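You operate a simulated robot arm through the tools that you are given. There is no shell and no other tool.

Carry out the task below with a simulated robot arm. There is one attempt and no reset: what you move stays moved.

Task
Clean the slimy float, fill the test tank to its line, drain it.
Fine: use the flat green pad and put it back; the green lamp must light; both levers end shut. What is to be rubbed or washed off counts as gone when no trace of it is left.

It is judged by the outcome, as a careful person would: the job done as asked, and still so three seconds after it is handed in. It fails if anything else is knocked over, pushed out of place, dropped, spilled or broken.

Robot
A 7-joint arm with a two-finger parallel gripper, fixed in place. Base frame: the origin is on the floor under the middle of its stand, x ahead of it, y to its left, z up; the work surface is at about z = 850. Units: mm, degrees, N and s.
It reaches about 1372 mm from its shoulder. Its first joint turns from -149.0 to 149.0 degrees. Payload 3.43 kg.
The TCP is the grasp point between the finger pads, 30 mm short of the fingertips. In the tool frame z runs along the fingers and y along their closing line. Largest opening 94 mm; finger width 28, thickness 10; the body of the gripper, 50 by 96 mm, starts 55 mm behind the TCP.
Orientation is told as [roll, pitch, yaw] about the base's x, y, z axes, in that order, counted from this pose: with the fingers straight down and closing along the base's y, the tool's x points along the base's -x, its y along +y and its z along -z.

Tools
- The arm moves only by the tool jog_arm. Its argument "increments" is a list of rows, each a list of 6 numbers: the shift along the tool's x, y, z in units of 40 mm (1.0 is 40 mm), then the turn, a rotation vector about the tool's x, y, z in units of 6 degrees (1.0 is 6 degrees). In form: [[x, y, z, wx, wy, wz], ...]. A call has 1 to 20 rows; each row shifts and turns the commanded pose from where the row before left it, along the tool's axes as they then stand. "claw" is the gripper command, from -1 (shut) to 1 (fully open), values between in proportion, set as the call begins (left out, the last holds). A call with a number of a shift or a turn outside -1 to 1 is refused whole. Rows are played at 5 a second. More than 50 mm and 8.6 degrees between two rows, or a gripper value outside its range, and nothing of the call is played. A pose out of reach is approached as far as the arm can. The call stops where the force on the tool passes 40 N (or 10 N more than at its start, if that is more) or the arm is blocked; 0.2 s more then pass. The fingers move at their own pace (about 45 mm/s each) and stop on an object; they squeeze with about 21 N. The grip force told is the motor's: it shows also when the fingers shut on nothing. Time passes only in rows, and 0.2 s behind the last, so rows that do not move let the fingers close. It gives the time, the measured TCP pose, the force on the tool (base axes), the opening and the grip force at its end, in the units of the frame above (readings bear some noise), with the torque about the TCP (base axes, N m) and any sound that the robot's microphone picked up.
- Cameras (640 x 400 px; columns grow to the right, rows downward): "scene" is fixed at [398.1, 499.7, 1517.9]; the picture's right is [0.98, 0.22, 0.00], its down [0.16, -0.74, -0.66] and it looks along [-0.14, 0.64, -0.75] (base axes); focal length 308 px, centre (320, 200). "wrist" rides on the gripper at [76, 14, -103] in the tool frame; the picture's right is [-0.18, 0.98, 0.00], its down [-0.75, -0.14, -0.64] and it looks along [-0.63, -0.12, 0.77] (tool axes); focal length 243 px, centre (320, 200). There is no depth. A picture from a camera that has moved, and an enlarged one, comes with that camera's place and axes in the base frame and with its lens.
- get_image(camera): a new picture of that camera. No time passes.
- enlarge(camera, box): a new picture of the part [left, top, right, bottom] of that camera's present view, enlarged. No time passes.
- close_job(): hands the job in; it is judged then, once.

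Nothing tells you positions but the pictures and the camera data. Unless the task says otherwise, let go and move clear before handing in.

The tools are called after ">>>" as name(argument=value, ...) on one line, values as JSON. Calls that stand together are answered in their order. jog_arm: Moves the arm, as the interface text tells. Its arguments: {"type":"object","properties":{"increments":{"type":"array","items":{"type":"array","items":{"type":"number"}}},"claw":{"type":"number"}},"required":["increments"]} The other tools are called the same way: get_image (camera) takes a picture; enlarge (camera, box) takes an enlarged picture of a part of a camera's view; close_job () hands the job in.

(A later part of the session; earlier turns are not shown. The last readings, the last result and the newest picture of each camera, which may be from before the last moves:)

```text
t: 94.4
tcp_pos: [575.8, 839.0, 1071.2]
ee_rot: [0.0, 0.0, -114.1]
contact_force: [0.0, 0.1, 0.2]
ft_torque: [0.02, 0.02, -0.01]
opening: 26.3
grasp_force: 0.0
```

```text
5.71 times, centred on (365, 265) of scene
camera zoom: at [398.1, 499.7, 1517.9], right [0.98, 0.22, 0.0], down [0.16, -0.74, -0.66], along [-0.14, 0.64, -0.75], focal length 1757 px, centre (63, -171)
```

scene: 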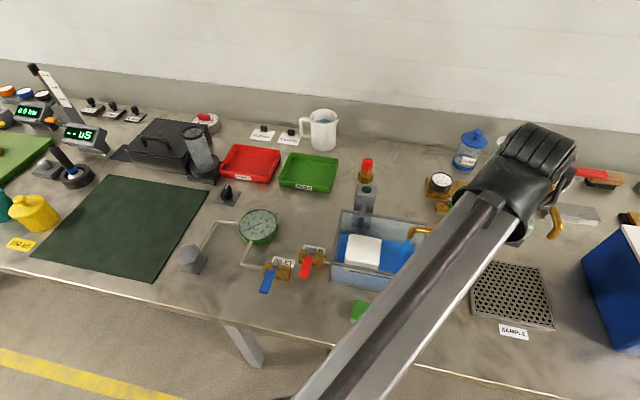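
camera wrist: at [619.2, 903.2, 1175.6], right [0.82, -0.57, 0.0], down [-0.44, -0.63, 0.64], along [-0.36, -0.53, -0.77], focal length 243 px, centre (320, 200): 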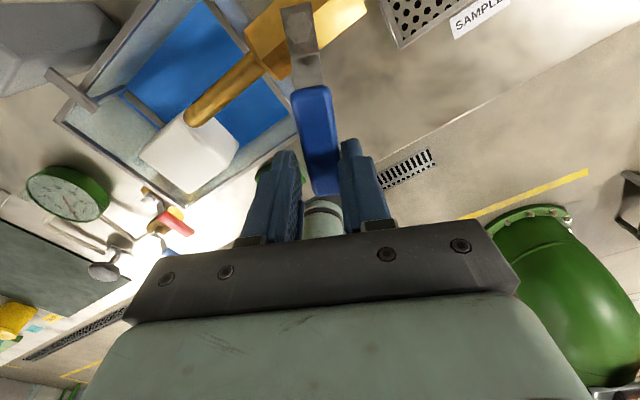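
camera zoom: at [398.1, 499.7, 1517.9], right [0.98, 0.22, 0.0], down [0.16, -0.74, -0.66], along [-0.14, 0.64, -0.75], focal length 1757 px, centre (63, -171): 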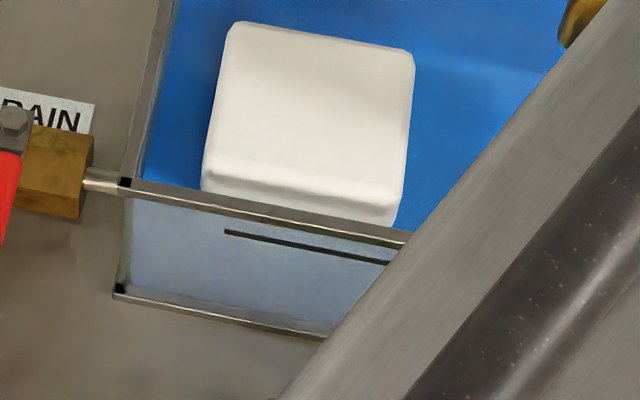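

The level is at about z 910. I'll use 2 s steps now.

>>> jog_arm(increments=[[0, 0, 0, 0, 0, 0], [0, 0, 0, 0, 0, 0], [0, 0, 0, 0, 0, 0], [0, 0, 0, 0, 0, 0], [0, 0, 0, 0, 0, 0], [0, 0, 0, 0, 0, 0], [0, 0, 0, 0, 0, 0], [0, 0, 0, 0, 0, 0]])

>>> enlarge(camera="scene", box=[325, 180, 405, 230])

>>> enlarge(camera="scene", box=[335, 250, 375, 290])

```text
t: 96.2
tcp_pos: [573.5, 840.1, 1072.0]
ee_rot: [0.0, -0.1, -114.0]
contact_force: [0.3, 0.3, 0.7]
ft_torque: [0.0, 0.04, -0.03]
opening: 26.4
grasp_force: 0.1
```

```text
8.00 times, centred on (365, 205) of scene
camera zoom: at [398.1, 499.7, 1517.9], right [0.98, 0.22, 0.0], down [0.16, -0.74, -0.66], along [-0.14, 0.64, -0.75], focal length 2460 px, centre (-40, 160)
```

zoom: 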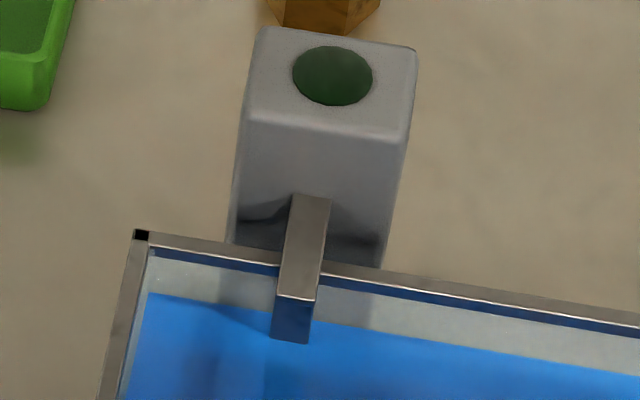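

```text
10.00 times, centred on (355, 270) of scene
camera zoom: at [398.1, 499.7, 1517.9], right [0.98, 0.22, 0.0], down [0.16, -0.74, -0.66], along [-0.14, 0.64, -0.75], focal length 3075 px, centre (-30, -500)
```

zoom: 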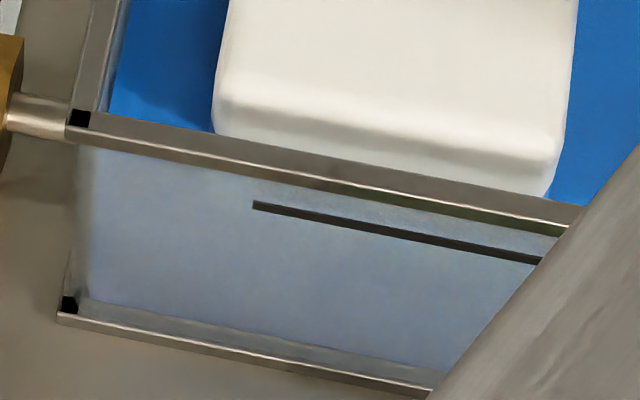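

>>> jog_arm(increments=[[0, 0, 0, 0, 0, 0], [0, 0, 0, 0, 0, 0], [0, 0, 0, 0, 0, 0], [0, 0, 0, 0, 0, 0]])

>>> enlarge(camera="scene", box=[325, 180, 405, 230])

>>> enlarge(camera="wrist", box=[50, 0, 310, 210])

```text
t: 97.2
tcp_pos: [574.5, 839.6, 1073.3]
ee_rot: [0.0, 0.0, -114.1]
contact_force: [0.6, 0.7, 0.2]
ft_torque: [-0.01, 0.02, 0.01]
opening: 26.4
grasp_force: 0.1
```

```text
8.00 times, centred on (365, 205) of scene
camera zoom: at [398.1, 499.7, 1517.9], right [0.98, 0.22, 0.0], down [0.16, -0.74, -0.66], along [-0.14, 0.64, -0.75], focal length 2460 px, centre (-40, 160)
```

zoom: 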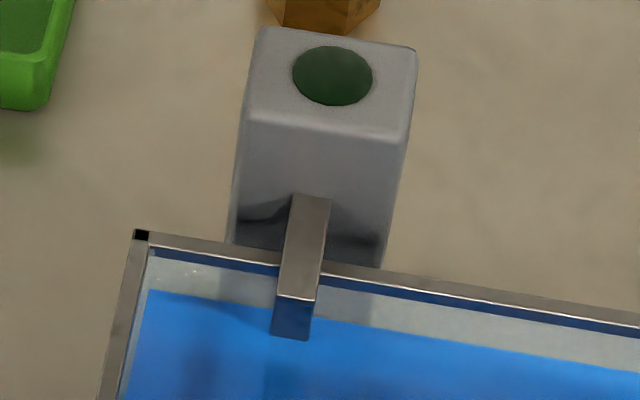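

```text
1.90 times, centred on (180, 105) of wrist
camera zoom: at [619.3, 903.2, 1175.6], right [0.82, -0.57, 0.0], down [-0.44, -0.63, 0.64], along [-0.36, -0.53, -0.77], focal length 462 px, centre (587, 381)
```

zoom: 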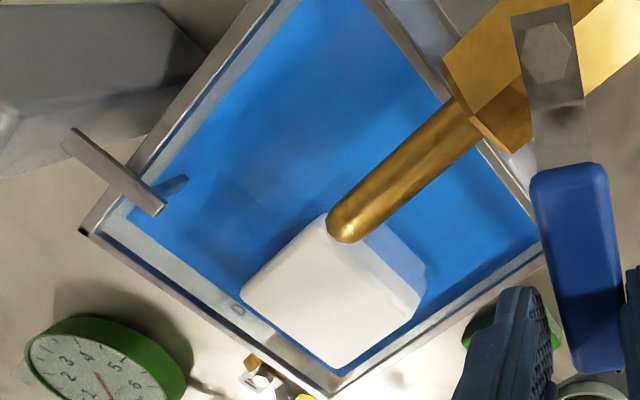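

>>> jog_arm(increments=[[0, 0, 0, 0, 0, 0], [0, 0, 0, 0, 0, 0], [0, 0, 0, 0, 0, 0]])

>>> enlarge(camera="scene", box=[325, 180, 405, 230])

>>> enlarge(camera="scene", box=[325, 230, 405, 300])

```text
t: 98.0
tcp_pos: [575.3, 840.3, 1071.4]
ee_rot: [0.0, 0.0, -114.0]
contact_force: [0.4, 0.0, 0.3]
ft_torque: [0.01, 0.04, -0.01]
opening: 26.2
grasp_force: 0.1
```

```text
8.00 times, centred on (365, 205) of scene
camera zoom: at [398.1, 499.7, 1517.9], right [0.98, 0.22, 0.0], down [0.16, -0.74, -0.66], along [-0.14, 0.64, -0.75], focal length 2460 px, centre (-40, 160)
```

zoom: 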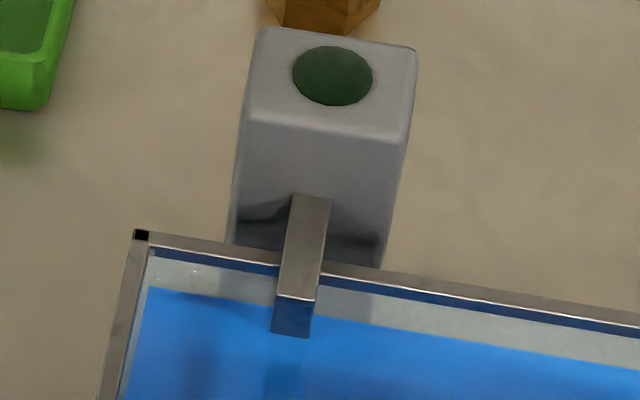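

```text
5.71 times, centred on (365, 265) of scene
camera zoom: at [398.1, 499.7, 1517.9], right [0.98, 0.22, 0.0], down [0.16, -0.74, -0.66], along [-0.14, 0.64, -0.75], focal length 1757 px, centre (63, -171)
```

zoom: 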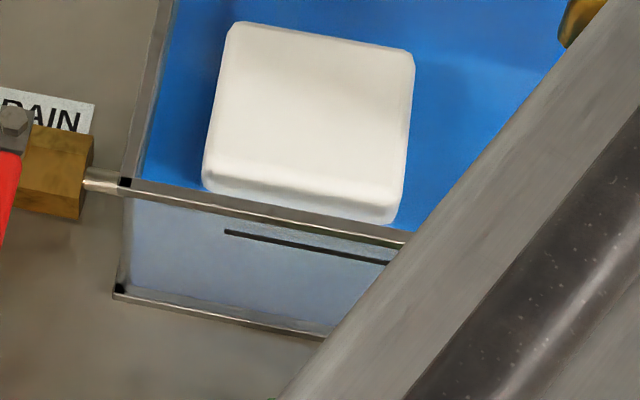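

The level is about z 916, with the lamp still dark. I'll go in sub-second steps.

>>> jog_arm(increments=[[0, 0, 0, 0, 0, 0], [0, 0, 0, 0, 0, 0]])

>>> enlarge(camera="scene", box=[325, 180, 405, 230])

>>> enlarge(camera="scene", box=[335, 250, 375, 290])

```text
t: 98.6
tcp_pos: [574.6, 839.8, 1072.5]
ee_rot: [0.0, -0.1, -113.9]
contact_force: [-0.9, -0.2, 0.0]
ft_torque: [0.0, 0.01, -0.01]
opening: 26.3
grasp_force: 0.0
```

```text
8.00 times, centred on (365, 205) of scene
camera zoom: at [398.1, 499.7, 1517.9], right [0.98, 0.22, 0.0], down [0.16, -0.74, -0.66], along [-0.14, 0.64, -0.75], focal length 2460 px, centre (-40, 160)
```

zoom: 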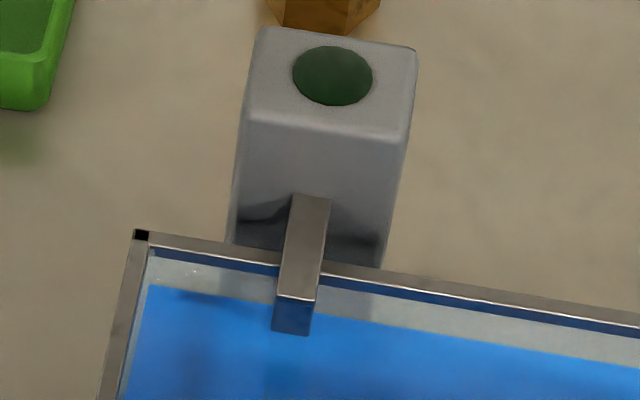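

```text
10.00 times, centred on (355, 270) of scene
camera zoom: at [398.1, 499.7, 1517.9], right [0.98, 0.22, 0.0], down [0.16, -0.74, -0.66], along [-0.14, 0.64, -0.75], focal length 3075 px, centre (-30, -500)
```

zoom: 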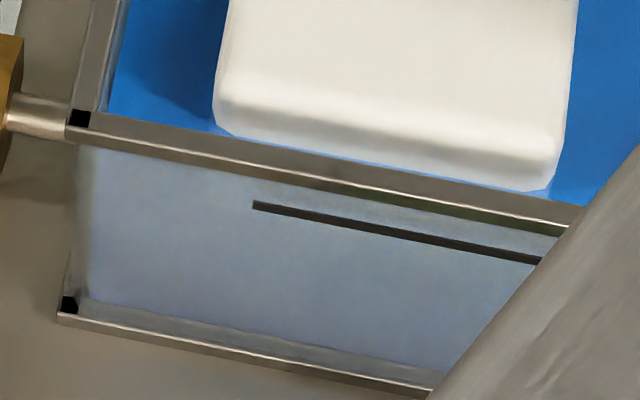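

>>> jog_arm(increments=[[0, 0, 0, 0, 0, 0], [0, 0, 0, 0, 0, 0]])

>>> enlarge(camera="scene", box=[325, 180, 405, 230])

>>> enlarge(camera="scene", box=[335, 250, 375, 290])

```text
t: 99.2
tcp_pos: [575.2, 839.2, 1071.0]
ee_rot: [0.1, 0.0, -114.0]
contact_force: [-0.1, -0.5, 0.7]
ft_torque: [0.03, -0.01, 0.0]
opening: 26.2
grasp_force: 0.0
```

```text
8.00 times, centred on (365, 205) of scene
camera zoom: at [398.1, 499.7, 1517.9], right [0.98, 0.22, 0.0], down [0.16, -0.74, -0.66], along [-0.14, 0.64, -0.75], focal length 2460 px, centre (-40, 160)
```

zoom: 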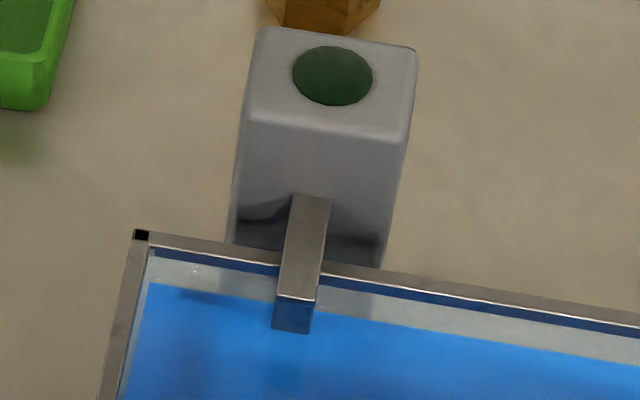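

```text
10.00 times, centred on (355, 270) of scene
camera zoom: at [398.1, 499.7, 1517.9], right [0.98, 0.22, 0.0], down [0.16, -0.74, -0.66], along [-0.14, 0.64, -0.75], focal length 3075 px, centre (-30, -500)
```

zoom: 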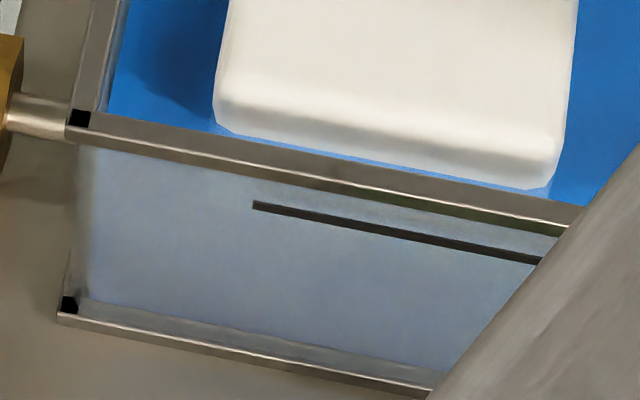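

>>> jog_arm(increments=[[0, 0, 0, 0, 0, 0], [0, 0, 0, 0, 0, 0]])

>>> enlarge(camera="scene", box=[325, 180, 405, 230])

>>> enlarge(camera="wrist", box=[50, 0, 310, 210])

```text
t: 99.8
tcp_pos: [574.1, 840.4, 1071.3]
ee_rot: [0.0, 0.0, -114.0]
contact_force: [0.7, 0.1, 0.0]
ft_torque: [0.03, 0.01, -0.01]
opening: 25.9
grasp_force: 0.1
```

```text
8.00 times, centred on (365, 205) of scene
camera zoom: at [398.1, 499.7, 1517.9], right [0.98, 0.22, 0.0], down [0.16, -0.74, -0.66], along [-0.14, 0.64, -0.75], focal length 2460 px, centre (-40, 160)
```

zoom: 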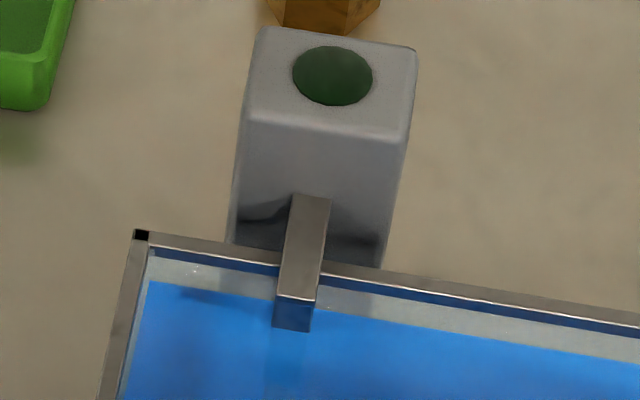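

```text
1.90 times, centred on (180, 105) of wrist
camera zoom: at [619.2, 903.2, 1175.6], right [0.82, -0.57, 0.0], down [-0.44, -0.63, 0.64], along [-0.36, -0.53, -0.77], focal length 462 px, centre (587, 381)
```

zoom: 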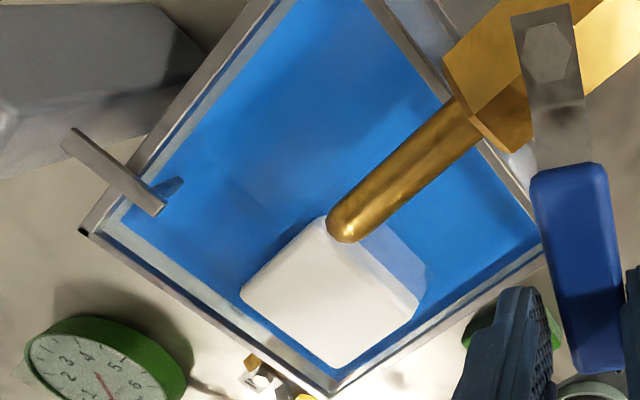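

>>> jog_arm(increments=[[0, 0, 0, 0, 0, 0], [0, 0, 0, 0, 0, 0]])

>>> enlarge(camera="scene", box=[325, 180, 405, 230])

>>> enlarge(camera="scene", box=[335, 250, 375, 290])

```text
t: 100.4
tcp_pos: [573.9, 840.2, 1071.5]
ee_rot: [0.0, -0.1, -114.0]
contact_force: [-0.2, 0.0, -0.3]
ft_torque: [0.0, -0.01, -0.02]
opening: 26.3
grasp_force: 0.2
```

```text
8.00 times, centred on (365, 205) of scene
camera zoom: at [398.1, 499.7, 1517.9], right [0.98, 0.22, 0.0], down [0.16, -0.74, -0.66], along [-0.14, 0.64, -0.75], focal length 2460 px, centre (-40, 160)
```

zoom: 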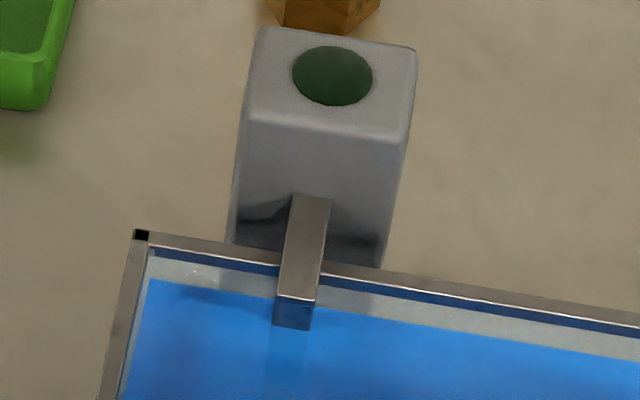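

```text
10.00 times, centred on (355, 270) of scene
camera zoom: at [398.1, 499.7, 1517.9], right [0.98, 0.22, 0.0], down [0.16, -0.74, -0.66], along [-0.14, 0.64, -0.75], focal length 3075 px, centre (-30, -500)
```

zoom: 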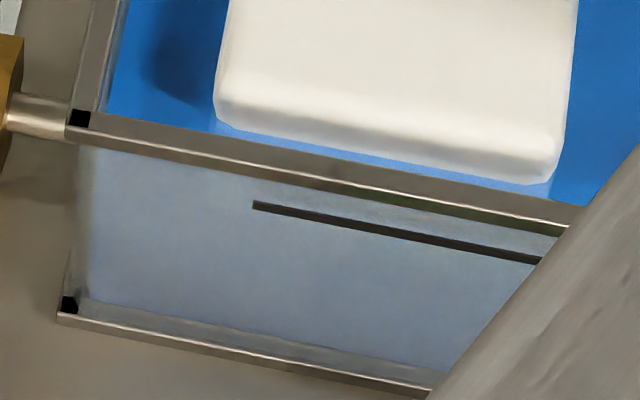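

The lamp is still dark and the level is near the line, so I want a more exact reading before adding more. I'll zoom in from both cameras; no time passes.

>>> enlarge(camera="wrist", box=[80, 80, 160, 150])

>>> enlarge(camera="wrist", box=[170, 130, 310, 220])

>>> enlarge(camera="scene", box=[330, 240, 400, 290])

>>> get_image(camera="wrist")

```text
5.71 times, centred on (120, 115) of wrist
camera zoom: at [619.2, 903.2, 1175.6], right [0.82, -0.57, 0.0], down [-0.44, -0.63, 0.64], along [-0.36, -0.53, -0.77], focal length 1386 px, centre (1463, 686)
```

zoom: 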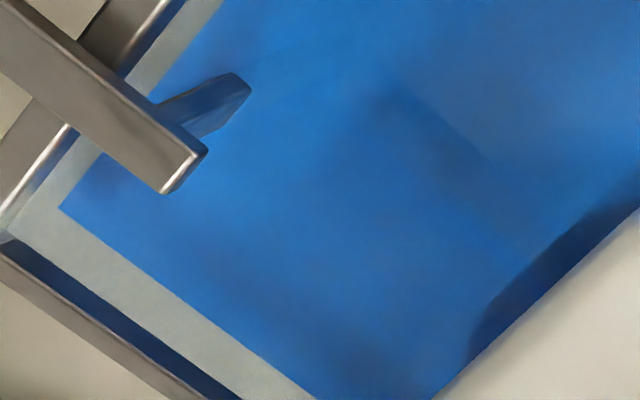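

```text
4.44 times, centred on (240, 175) of wrist
camera zoom: at [619.2, 903.2, 1175.6], right [0.82, -0.57, 0.0], down [-0.44, -0.63, 0.64], along [-0.36, -0.53, -0.77], focal length 1078 px, centre (676, 311)
```

zoom: 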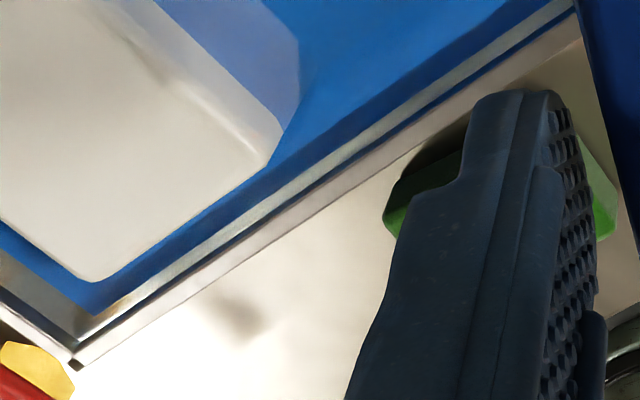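

```text
8.00 times, centred on (365, 265) of scene
camera zoom: at [398.1, 499.7, 1517.9], right [0.98, 0.22, 0.0], down [0.16, -0.74, -0.66], along [-0.14, 0.64, -0.75], focal length 2460 px, centre (-40, -320)
```

zoom: 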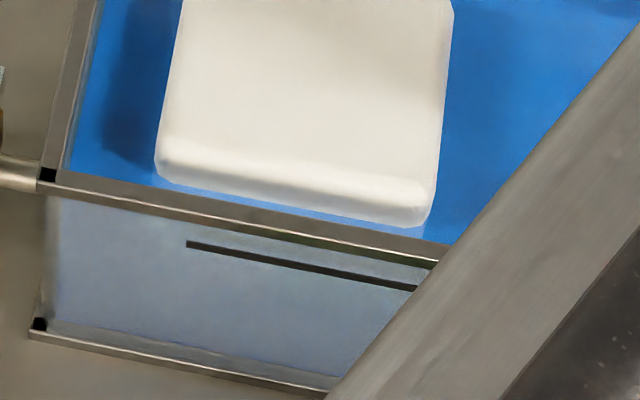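

```text
taken
camera wrist: at [619.2, 903.2, 1175.6], right [0.82, -0.57, 0.0], down [-0.44, -0.63, 0.64], along [-0.36, -0.53, -0.77], focal length 243 px, centre (320, 200)
```

wrist: 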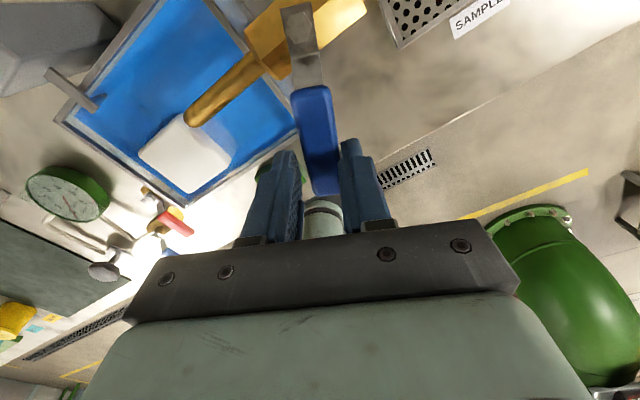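

By my reading the water is close to or just past the mark, but the lamp is still dark. The safest move is to shut the tap now, then inspect the line from the front.

>>> jog_arm(increments=[[0.009, 0.175, 0, 0, 0, -1.0], [0.009, 0.175, 0, 0, 0, -1.0], [0.009, 0.175, 0, 0, 0, -1.0], [0.009, 0.175, 0, 0, 0, -1.0], [0.009, 0.175, 0, 0, 0, -1.0]])

>>> enlarge(camera="scene", box=[320, 180, 440, 300])

>>> get_image(camera="wrist")

```text
t: 101.6
tcp_pos: [609.6, 836.1, 1072.3]
ee_rot: [-0.1, 0.0, -83.8]
contact_force: [-5.0, 0.5, -0.1]
ft_torque: [-0.06, 0.05, -0.07]
opening: 29.3
grasp_force: 2.5
```

```text
3.33 times, centred on (380, 240) of scene
camera zoom: at [398.1, 499.7, 1517.9], right [0.98, 0.22, 0.0], down [0.16, -0.74, -0.66], along [-0.14, 0.64, -0.75], focal length 1025 px, centre (120, 67)
```

zoom: 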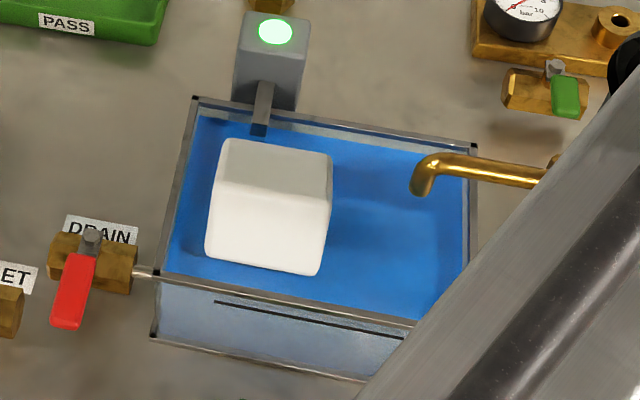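

```text
taken
camera wrist: at [615.1, 911.7, 1175.9], right [1.0, -0.08, 0.0], down [-0.06, -0.76, 0.64], along [-0.05, -0.64, -0.77], focal length 243 px, centre (320, 200)
```

wrist: 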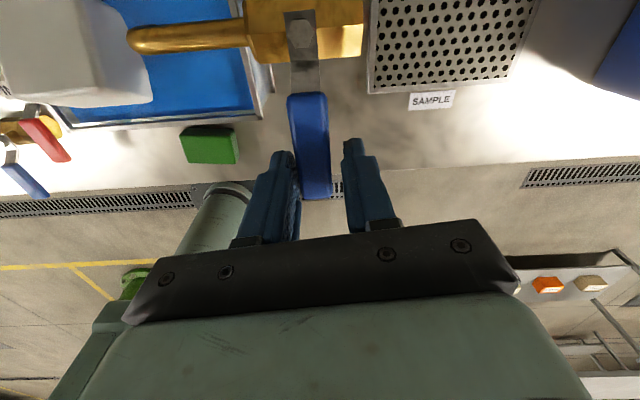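

The float has popped up, the green lamp is lit, and the stream has stopped. I'll press the tap lever a bit more against its stop to be sure it is fully shut, then check.

>>> jog_arm(increments=[[0, 0.05, 0, 0, 0, 0], [0, 0, 0, 0, 0, 0]])

>>> enlarge(camera="wrist", box=[220, 0, 400, 210])

>>> enlarge(camera="scene", box=[320, 180, 440, 300])

```text
t: 102.2
tcp_pos: [609.8, 835.2, 1072.2]
ee_rot: [-0.1, 0.0, -84.0]
contact_force: [-9.9, 0.1, -2.4]
ft_torque: [0.08, 0.17, -0.18]
opening: 32.0
grasp_force: 5.0
```

```text
1.90 times, centred on (310, 105) of wrist
camera zoom: at [616.9, 911.8, 1175.9], right [1.0, -0.08, 0.0], down [-0.06, -0.76, 0.64], along [-0.05, -0.64, -0.77], focal length 462 px, centre (339, 381)
```

zoom: 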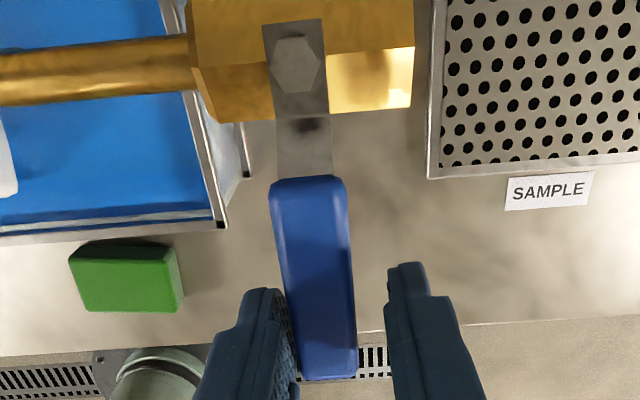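

```text
3.33 times, centred on (380, 240) of scene
camera zoom: at [398.1, 499.7, 1517.9], right [0.98, 0.22, 0.0], down [0.16, -0.74, -0.66], along [-0.14, 0.64, -0.75], focal length 1025 px, centre (120, 67)
```

zoom: 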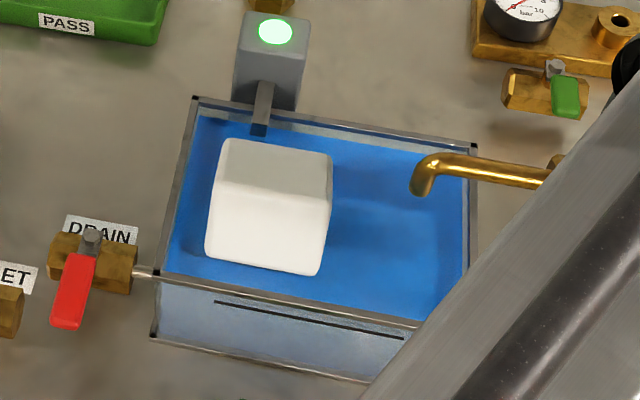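

The tap lever is at its stop, square to the pipe, with no flow. I'll release it sideways, rise clear, and check the lever stays put.

>>> jog_arm(increments=[[0, -0.1, 0, 0, 0, 0], [0, 0, 0, 0, 0, 0], [0, 0, -0.3, 0, 0, 0], [0, 0, -0.8, 0, 0, 0], [0, 0, -0.8, 0, 0, 0], [0, 0, -0.8, 0, 0, 0]])

>>> get_image(camera="wrist")

>>> enlarge(camera="scene", box=[320, 180, 440, 300])

```text
t: 103.6
tcp_pos: [609.1, 834.6, 1180.5]
ee_rot: [-0.1, -0.1, -83.9]
contact_force: [0.1, 0.1, 0.3]
ft_torque: [-0.02, 0.0, -0.01]
opening: 26.3
grasp_force: 0.0
```

```text
taken
camera wrist: at [615.7, 912.5, 1283.7], right [1.0, -0.08, 0.0], down [-0.06, -0.76, 0.64], along [-0.05, -0.64, -0.77], focal length 243 px, centre (320, 200)
```

wrist: 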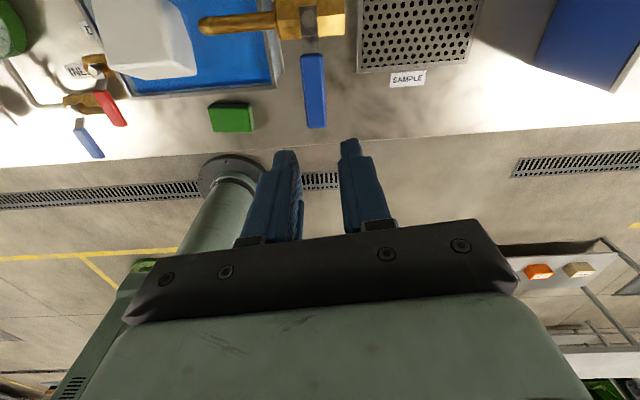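

```text
3.33 times, centred on (380, 240) of scene
camera zoom: at [398.1, 499.7, 1517.9], right [0.98, 0.22, 0.0], down [0.16, -0.74, -0.66], along [-0.14, 0.64, -0.75], focal length 1025 px, centre (120, 67)
```

zoom: 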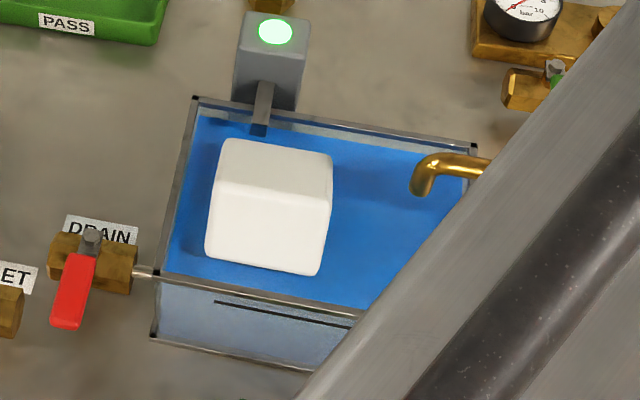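

All good: the lamp is lit and the tap is shut. Next is the red DRAIN lever at about (297, 860). I'll travel there at height and turn the wrist to yaw +90°, so there is turning room both ways and the camera faces the tank front.

>>> jog_arm(increments=[[0.022, -0.861, 0, 0, 0, 0], [0.022, -0.861, 0, 0, 0, 0], [0.022, -0.861, 0, 0, 0, 0], [0.022, -0.861, 0, 0, 0, 0], [0.022, -0.861, 0, 0, 0, 0], [0.022, -0.861, 0, 0, 0, 0], [0.022, -0.861, 0, 0, 0, 0], [0.022, -0.861, 0, 0, 0, 0], [0.022, -0.861, 0, 0, 0, 0]])

>>> jog_arm(increments=[[0, 0, 0, 0, 0, -1], [0, 0, 0, 0, 0, -1], [0, 0, 0, 0, 0, -1], [0, 0, 0, 0, 0, -1], [0, 0, 0, 0, 0, -1], [0, 0, 0, 0, 0, -1], [0, 0, 0, 0, 0, -1], [0, 0, 0, 0, 0, -1], [0, 0, 0, 0, 0, -1], [0, 0, 0, 0, 0, -1], [0, 0, 0, 0, 0, -1], [0, 0, 0, 0, 0, -1], [0, 0, 0, 0, 0, -1], [0, 0, 0, 0, 0, -1], [0, 0, 0, 0, 0, -1]])

>>> jog_arm(increments=[[0, 0, 0, 0, 0, -1], [0, 0, 0, 0, 0, -1], [0, 0, 0, 0, 0, -1], [0, 0, 0, 0, 0, -1], [0, 0, 0, 0, 0, -1], [0, 0, 0, 0, 0, -1], [0, 0, 0, 0, 0, -1], [0, 0, 0, 0, 0, -1], [0, 0, 0, 0, 0, -1], [0, 0, 0, 0, 0, -1], [0, 0, 0, 0, 0, -1], [0, 0, 0, 0, 0, -1], [0, 0, 0, 0, 0, -1], [0, 0, 0, 0, 0, -1]])

>>> get_image(camera="wrist")

>>> get_image(camera="scene")

```text
t: 105.6
tcp_pos: [298.7, 808.5, 1181.0]
ee_rot: [0.0, 0.1, -84.2]
contact_force: [0.8, -0.7, -0.5]
ft_torque: [-0.02, 0.0, 0.01]
opening: 26.1
grasp_force: 0.1
```

```text
t: 108.8
tcp_pos: [297.4, 810.8, 1179.6]
ee_rot: [0.0, 0.0, 6.1]
contact_force: [-0.3, 0.1, 0.3]
ft_torque: [-0.03, 0.02, -0.02]
opening: 26.4
grasp_force: 0.0
```

```text
t: 111.7
tcp_pos: [298.3, 812.9, 1180.0]
ee_rot: [-0.2, -0.4, 84.4]
contact_force: [2.9, 0.8, -2.6]
ft_torque: [0.14, 0.2, 0.14]
opening: 26.1
grasp_force: 0.1
stopped in row 14: the force on the tool passed its limit at 52 N (the readings are from after the stop); the commanded pose is now the measured one
```

```text
taken
camera wrist: at [276.6, 736.5, 1283.2], right [-0.96, 0.28, 0.0], down [0.21, 0.73, 0.65], along [0.18, 0.62, -0.76], focal length 243 px, centre (320, 200)
```

wrist: 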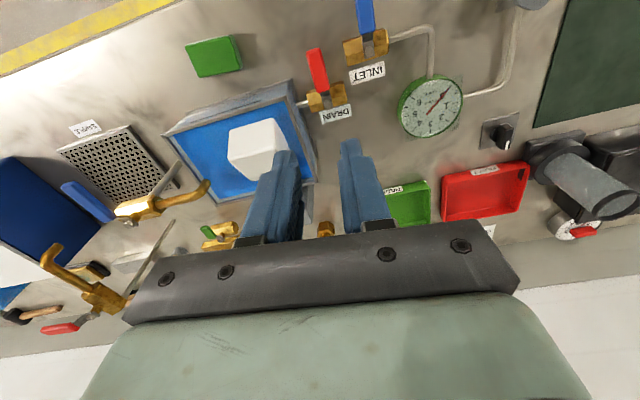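

```text
taken
```

scene: 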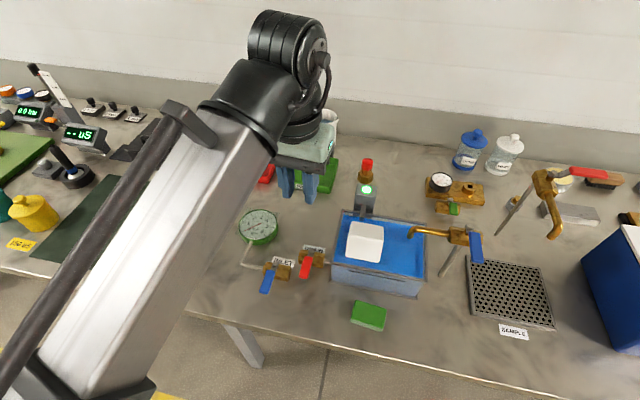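

The last rotation row stopped because the wrist touched its own forearm; nothing on the bench is near that height. I'll turn back to yaw −90°, where the earlier lever work went well, and view the drain lever from there.

>>> jog_arm(increments=[[0, 0, 0, 0, 0, 1], [0, 0, 0, 0, 0, 1], [0, 0, 0, 0, 0, 1], [0, 0, 0, 0, 0, 1], [0, 0, 0, 0, 0, 1], [0, 0, 0, 0, 0, 1], [0, 0, 0, 0, 0, 1], [0, 0, 0, 0, 0, 1], [0, 0, 0, 0, 0, 1], [0, 0, 0, 0, 0, 1], [0, 0, 0, 0, 0, 1], [0, 0, 0, 0, 0, 1], [0, 0, 0, 0, 0, 1], [0, 0, 0, 0, 0, 1]])

>>> get_image(camera="scene")

>>> enlarge(camera="scene", box=[230, 180, 440, 310])

```text
t: 114.7
tcp_pos: [297.3, 812.3, 1180.6]
ee_rot: [0.4, -0.1, 0.2]
contact_force: [-0.2, 0.3, -0.2]
ft_torque: [0.0, 0.0, 0.01]
opening: 26.4
grasp_force: 0.0
```

```text
taken
```

scene: 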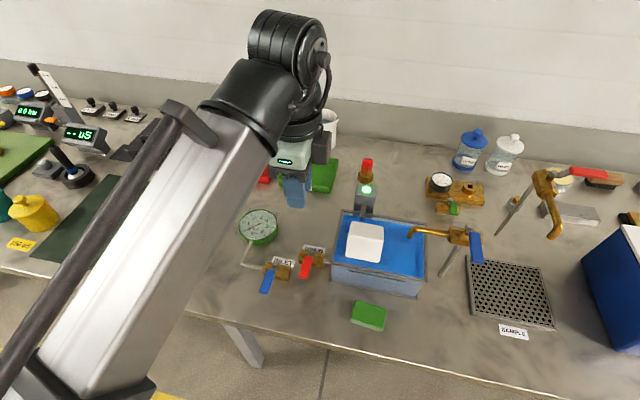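

```text
3.05 times, centred on (335, 245) of scene
camera zoom: at [398.1, 499.7, 1517.9], right [0.98, 0.22, 0.0], down [0.16, -0.74, -0.66], along [-0.14, 0.64, -0.75], focal length 937 px, centre (274, 63)
```

zoom: 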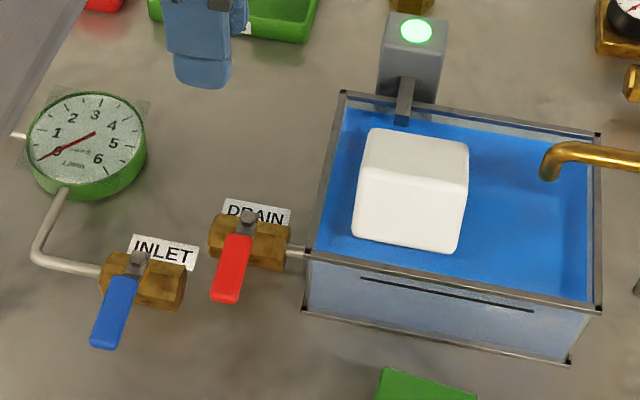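

The arm is clear of the tank now, so I can check the water against the line and look for any slime left on the float.

>>> enlarge(camera="scene", box=[330, 250, 430, 310])

>>> enlarge(camera="scene", box=[335, 210, 395, 270])

>>> get_image(camera="wrist")

```text
6.40 times, centred on (380, 280) of scene
camera zoom: at [398.1, 499.7, 1517.9], right [0.98, 0.22, 0.0], down [0.16, -0.74, -0.66], along [-0.14, 0.64, -0.75], focal length 1968 px, centre (-64, -312)
```

zoom: 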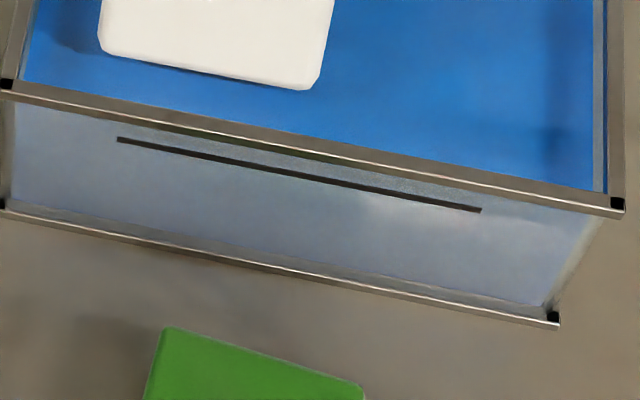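

```text
6.67 times, centred on (365, 240) of scene
camera zoom: at [398.1, 499.7, 1517.9], right [0.98, 0.22, 0.0], down [0.16, -0.74, -0.66], along [-0.14, 0.64, -0.75], focal length 2050 px, centre (20, -67)
```

zoom: 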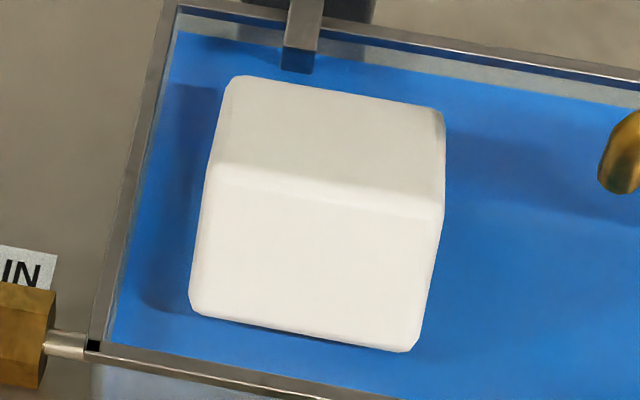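

```text
taken
camera wrist: at [222.1, 824.9, 1284.0], right [0.18, 0.98, 0.01], down [0.75, -0.14, 0.64], along [0.63, -0.11, -0.77], focal length 243 px, centre (320, 200)
```

wrist: 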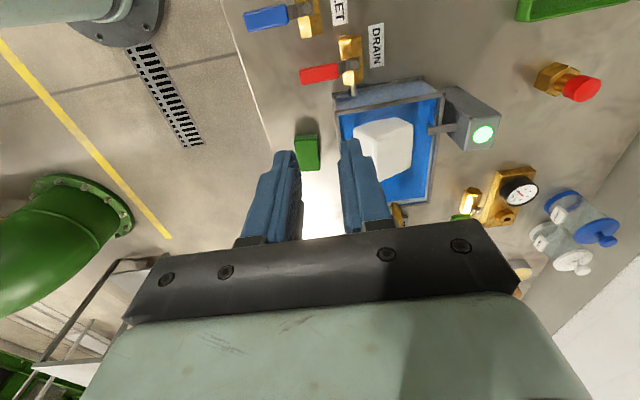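

The float is tipped up, all white, the lamp stays lit and the water is at the mark. Now for the drain: I'll measure its lever from this view.

>>> enlarge(camera="wrist", box=[230, 0, 390, 110])

>>> enlarge(camera="scene", box=[255, 235, 335, 295])

```text
3.64 times, centred on (310, 55) of wrist
camera zoom: at [222.1, 824.9, 1284.0], right [0.18, 0.98, 0.01], down [0.75, -0.14, 0.64], along [0.63, -0.11, -0.77], focal length 882 px, centre (356, 727)
```

zoom: 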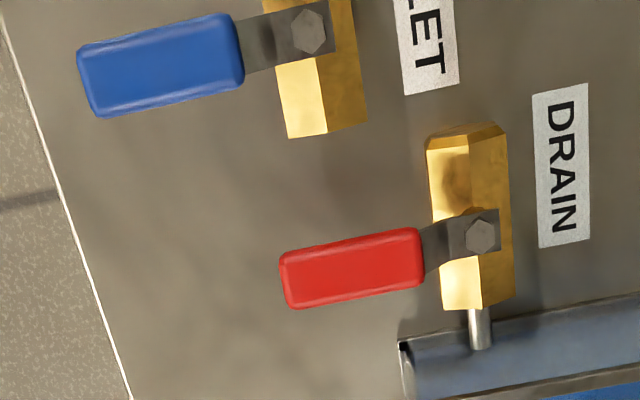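

```text
6.67 times, centred on (295, 265) of scene
camera zoom: at [398.1, 499.7, 1517.9], right [0.98, 0.22, 0.0], down [0.16, -0.74, -0.66], along [-0.14, 0.64, -0.75], focal length 2050 px, centre (487, -233)
```

zoom: 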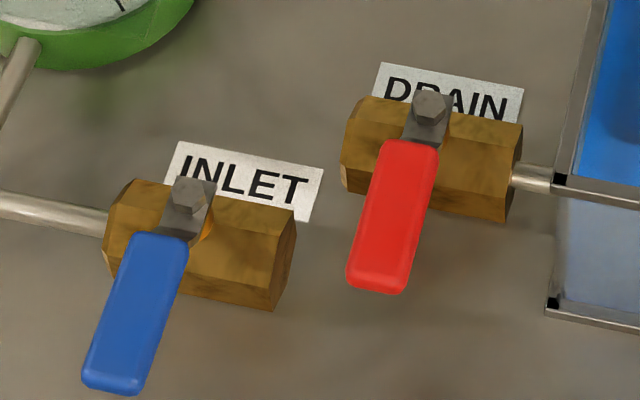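

The drain lever pivots at about (299, 857, 918), and its red handle spans y 785–835 at x≈300, about 17 mm wide. I'll turn to yaw −90° and come down over it with the fingers slightly open.

>>> jog_arm(increments=[[0, 0, 0, 0, 0, 1], [0, 0, 0, 0, 0, 1], [0, 0, 0, 0, 0, 1], [0, 0, 0, 0, 0, 1], [0, 0, 0, 0, 0, 1], [0, 0, 0, 0, 0, 1], [0, 0, 0, 0, 0, 1], [0, 0, 0, 0, 0, 1], [0, 0, 0, 0, 0, 1], [0, 0, 0, 0, 0, 1], [0, 0, 0, 0, 0, 1], [0, 0, 0, 0, 0, 1], [0, 0, 0, 0, 0, 1], [0, 0, 0, 0, 0, 1], [0, 0, 0, 0, 0, 1]], claw=-0.2)

>>> jog_arm(increments=[[-0.35, 0.07, 0, 0, 0, 0], [0, 0, 0.8, 0, 0, 0], [0, 0, 0.8, 0, 0, 0], [0, 0, 0.8, 0, 0, 0], [0, 0, 0.8, 0, 0, 0], [0, 0, 0.8, 0, 0, 0], [0, 0, 0, 0, 0, 0]])

>>> get_image(camera="wrist")

>>> get_image(camera="scene")

```text
t: 117.9
tcp_pos: [298.2, 812.3, 1179.7]
ee_rot: [0.1, 0.4, -89.8]
contact_force: [-0.9, -0.2, 0.6]
ft_torque: [0.0, -0.03, -0.02]
opening: 37.8
grasp_force: 0.0
```

```text
t: 119.5
tcp_pos: [302.4, 798.9, 1019.1]
ee_rot: [0.2, 0.4, -89.7]
contact_force: [0.9, 0.1, -0.3]
ft_torque: [-0.03, 0.03, -0.06]
opening: 37.6
grasp_force: 0.1
```

```text
taken
camera wrist: at [315.7, 874.7, 1123.3], right [0.98, -0.18, 0.0], down [-0.14, -0.76, 0.64], along [-0.11, -0.63, -0.77], focal length 243 px, centre (320, 200)
```

wrist: 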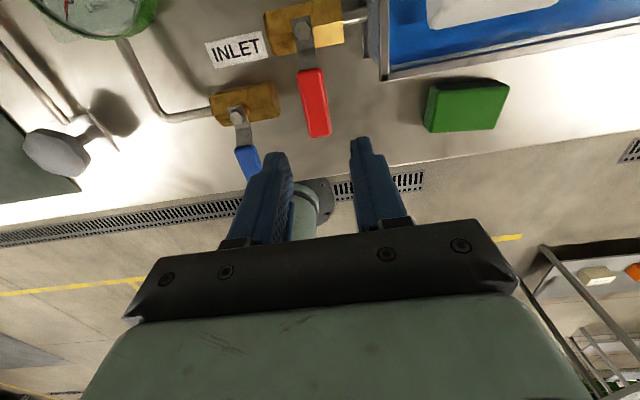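

```text
taken
```

scene: 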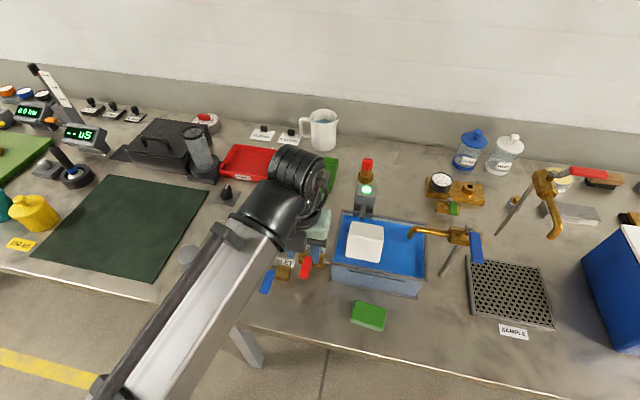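

>>> jog_arm(increments=[[0, -0.04, 0.7, 0, 0, 0], [0, 0, 0.6, 0, 0, 0], [0, 0, 0.3, 0, 0, 0], [0, 0, 0.2, 0, 0, 0], [0, 0, 0, 0, 0, 0]])

>>> get_image(camera="wrist")

>>> enlarge(camera="wrist", box=[210, 40, 410, 240])

>>> enlarge(camera="scene", box=[240, 220, 360, 310])

```text
t: 120.7
tcp_pos: [300.2, 799.6, 947.4]
ee_rot: [0.1, 0.4, -89.8]
contact_force: [-0.6, -0.5, 0.0]
ft_torque: [-0.01, 0.02, 0.0]
opening: 37.4
grasp_force: 0.1
```

```text
taken
camera wrist: at [314.4, 874.7, 1051.6], right [0.98, -0.18, 0.0], down [-0.14, -0.76, 0.64], along [-0.11, -0.63, -0.77], focal length 243 px, centre (320, 200)
```

wrist: 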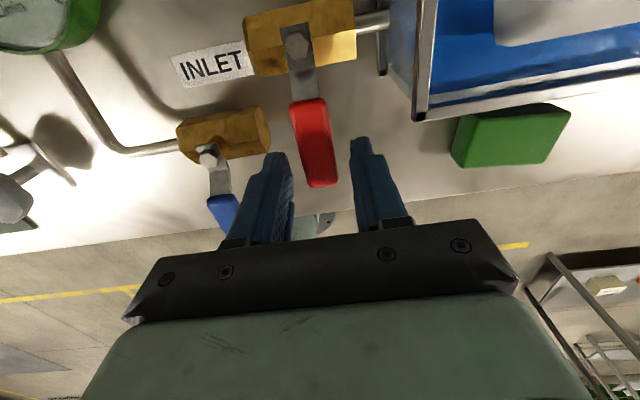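

```text
2.00 times, centred on (310, 140) of wrist
camera zoom: at [314.4, 874.7, 1051.6], right [0.98, -0.18, 0.0], down [-0.14, -0.76, 0.64], along [-0.11, -0.63, -0.77], focal length 485 px, centre (340, 320)
```

zoom: 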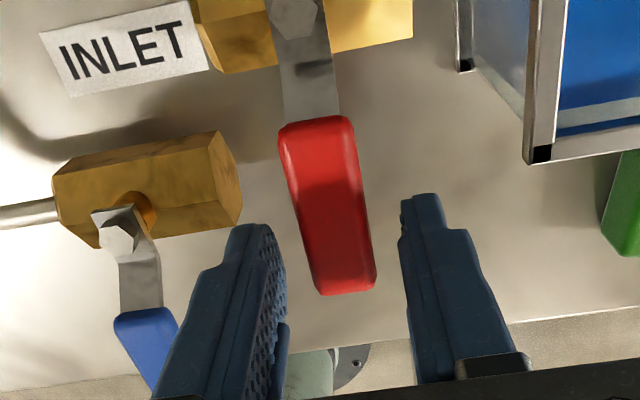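

```text
4.44 times, centred on (300, 265) of scene
camera zoom: at [398.1, 499.7, 1517.9], right [0.98, 0.22, 0.0], down [0.16, -0.74, -0.66], along [-0.14, 0.64, -0.75], focal length 1367 px, centre (409, -89)
```

zoom: 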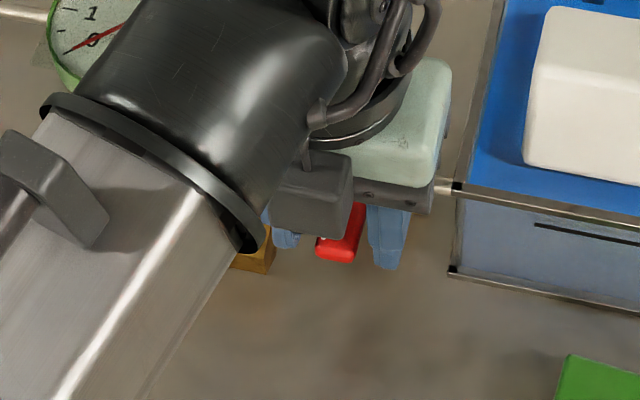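

The fingers straddle the red handle. I'll narrow a little and nudge it toward −x first, the same way the tap opened, watching the force.

>>> jog_arm(increments=[[0, 0, 0.06, 0, 0, 0], [0, 0, 0, 0, 0, 0], [0, -0.1, 0, 0, 0, 0], [0, -0.1, 0, 0, 0, 0], [0, 0, 0, 0, 0, 0]], claw=-0.36)

>>> jog_arm(increments=[[0, -0.06, 0, 0, 0, 0], [0, 0, 0, 0, 0, 0]])

>>> enlarge(camera="wrist", box=[210, 0, 410, 240])

```text
t: 121.9
tcp_pos: [291.7, 799.1, 944.9]
ee_rot: [0.0, 0.3, -89.7]
contact_force: [1.2, -0.8, 1.5]
ft_torque: [0.0, 0.0, -0.04]
opening: 31.0
grasp_force: 1.0
```

```text
t: 122.5
tcp_pos: [290.2, 799.4, 944.7]
ee_rot: [0.0, 0.5, -89.7]
contact_force: [1.9, -0.9, -0.9]
ft_torque: [0.01, -0.03, 0.01]
opening: 30.5
grasp_force: 0.6
```

```text
1.67 times, centred on (310, 120) of wrist
camera zoom: at [303.7, 874.6, 1048.9], right [0.98, -0.18, 0.0], down [-0.14, -0.76, 0.64], along [-0.11, -0.63, -0.77], focal length 404 px, centre (337, 333)
```

zoom: 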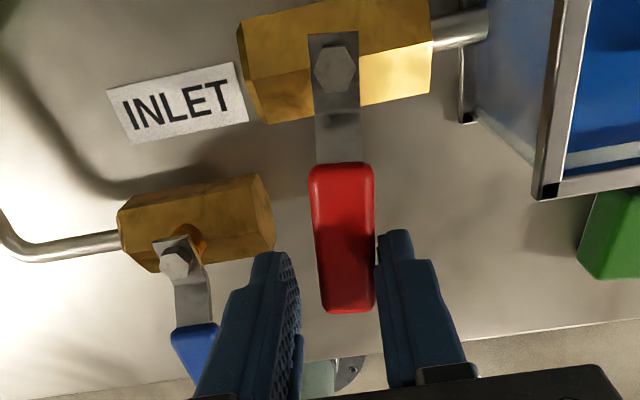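

It is moving with only about 2 N. I'll push further and watch the tank level.

>>> jog_arm(increments=[[0, -0.12, 0, 0, 0, 0], [0, -0.12, 0, 0, 0, 0], [0, 0, 0, 0, 0, 0], [0, 0, 0, 0, 0, 0]])

>>> enlarge(camera="wrist", box=[210, 0, 410, 240])

>>> enlarge(camera="scene", box=[320, 180, 440, 300])

```text
t: 123.5
tcp_pos: [277.9, 798.8, 945.6]
ee_rot: [0.1, 0.4, -89.7]
contact_force: [0.0, -0.5, 0.2]
ft_torque: [-0.02, 0.04, -0.01]
opening: 30.2
grasp_force: 0.3
```

```text
1.67 times, centred on (310, 120) of wrist
camera zoom: at [293.4, 874.4, 1049.8], right [0.98, -0.18, 0.0], down [-0.14, -0.76, 0.64], along [-0.11, -0.63, -0.77], focal length 404 px, centre (337, 333)
```

zoom: 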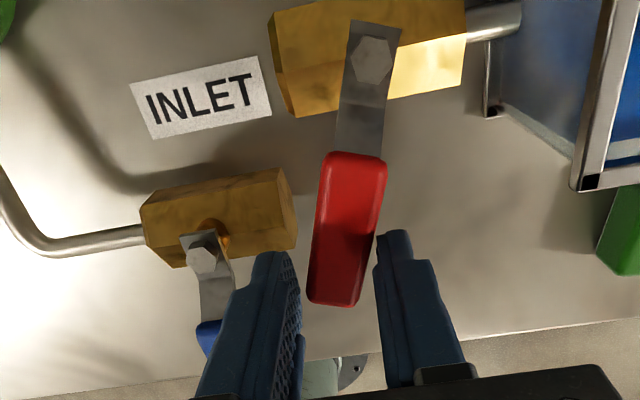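

```text
3.33 times, centred on (380, 240) of scene
camera zoom: at [398.1, 499.7, 1517.9], right [0.98, 0.22, 0.0], down [0.16, -0.74, -0.66], along [-0.14, 0.64, -0.75], focal length 1025 px, centre (120, 67)
```

zoom: 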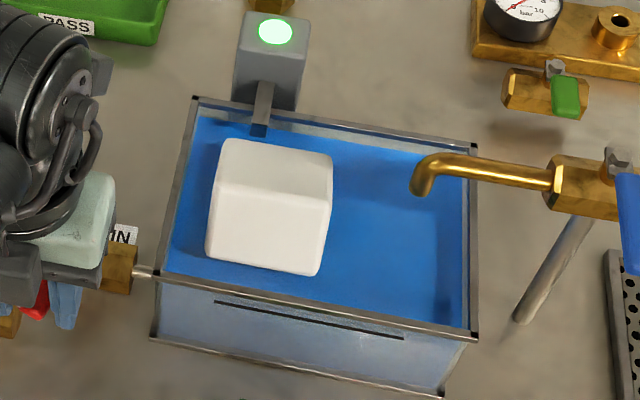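

The drain lever is open by about 15°. I'll open it a little further, staying clear of the INLET valve, and let it run.

>>> jog_arm(increments=[[0, -0.1, 0, 0, 0, 0], [0, -0.05, 0, 0, 0, 0], [0, 0, 0, 0, 0, 0], [0, 0, 0, 0, 0, 0], [0, 0, 0, 0, 0, 0], [0, 0, 0, 0, 0, 0], [0, 0, 0, 0, 0, 0], [0, 0, 0, 0, 0, 0], [0, 0, 0, 0, 0, 0], [0, 0, 0, 0, 0, 0]])

>>> enlarge(camera="wrist", box=[210, 0, 410, 240])

>>> enlarge(camera="scene", box=[320, 180, 440, 300])

```text
t: 125.7
tcp_pos: [273.9, 799.5, 945.3]
ee_rot: [0.1, 0.4, -89.8]
contact_force: [-0.5, 0.4, 0.2]
ft_torque: [-0.03, 0.0, 0.01]
opening: 30.1
grasp_force: 0.2
```

```text
1.67 times, centred on (310, 120) of wrist
camera zoom: at [287.6, 874.2, 1049.7], right [0.98, -0.18, 0.0], down [-0.14, -0.76, 0.64], along [-0.11, -0.63, -0.77], focal length 404 px, centre (337, 333)
```

zoom: 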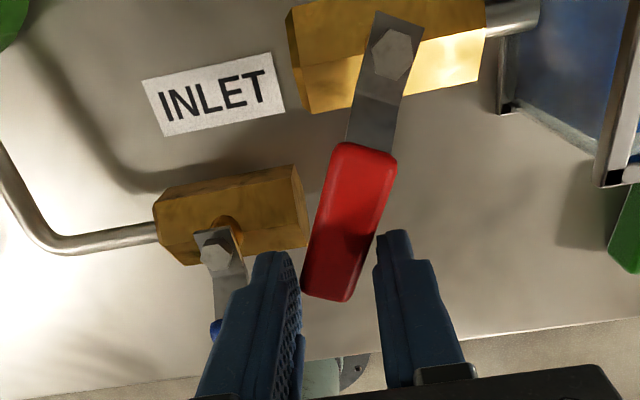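

```text
3.33 times, centred on (380, 240) of scene
camera zoom: at [398.1, 499.7, 1517.9], right [0.98, 0.22, 0.0], down [0.16, -0.74, -0.66], along [-0.14, 0.64, -0.75], focal length 1025 px, centre (120, 67)
```

zoom: 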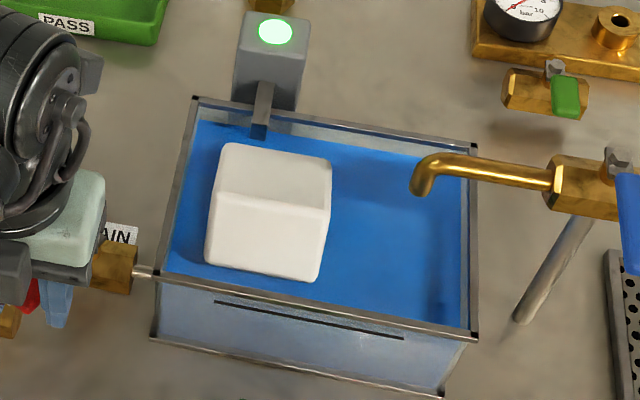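

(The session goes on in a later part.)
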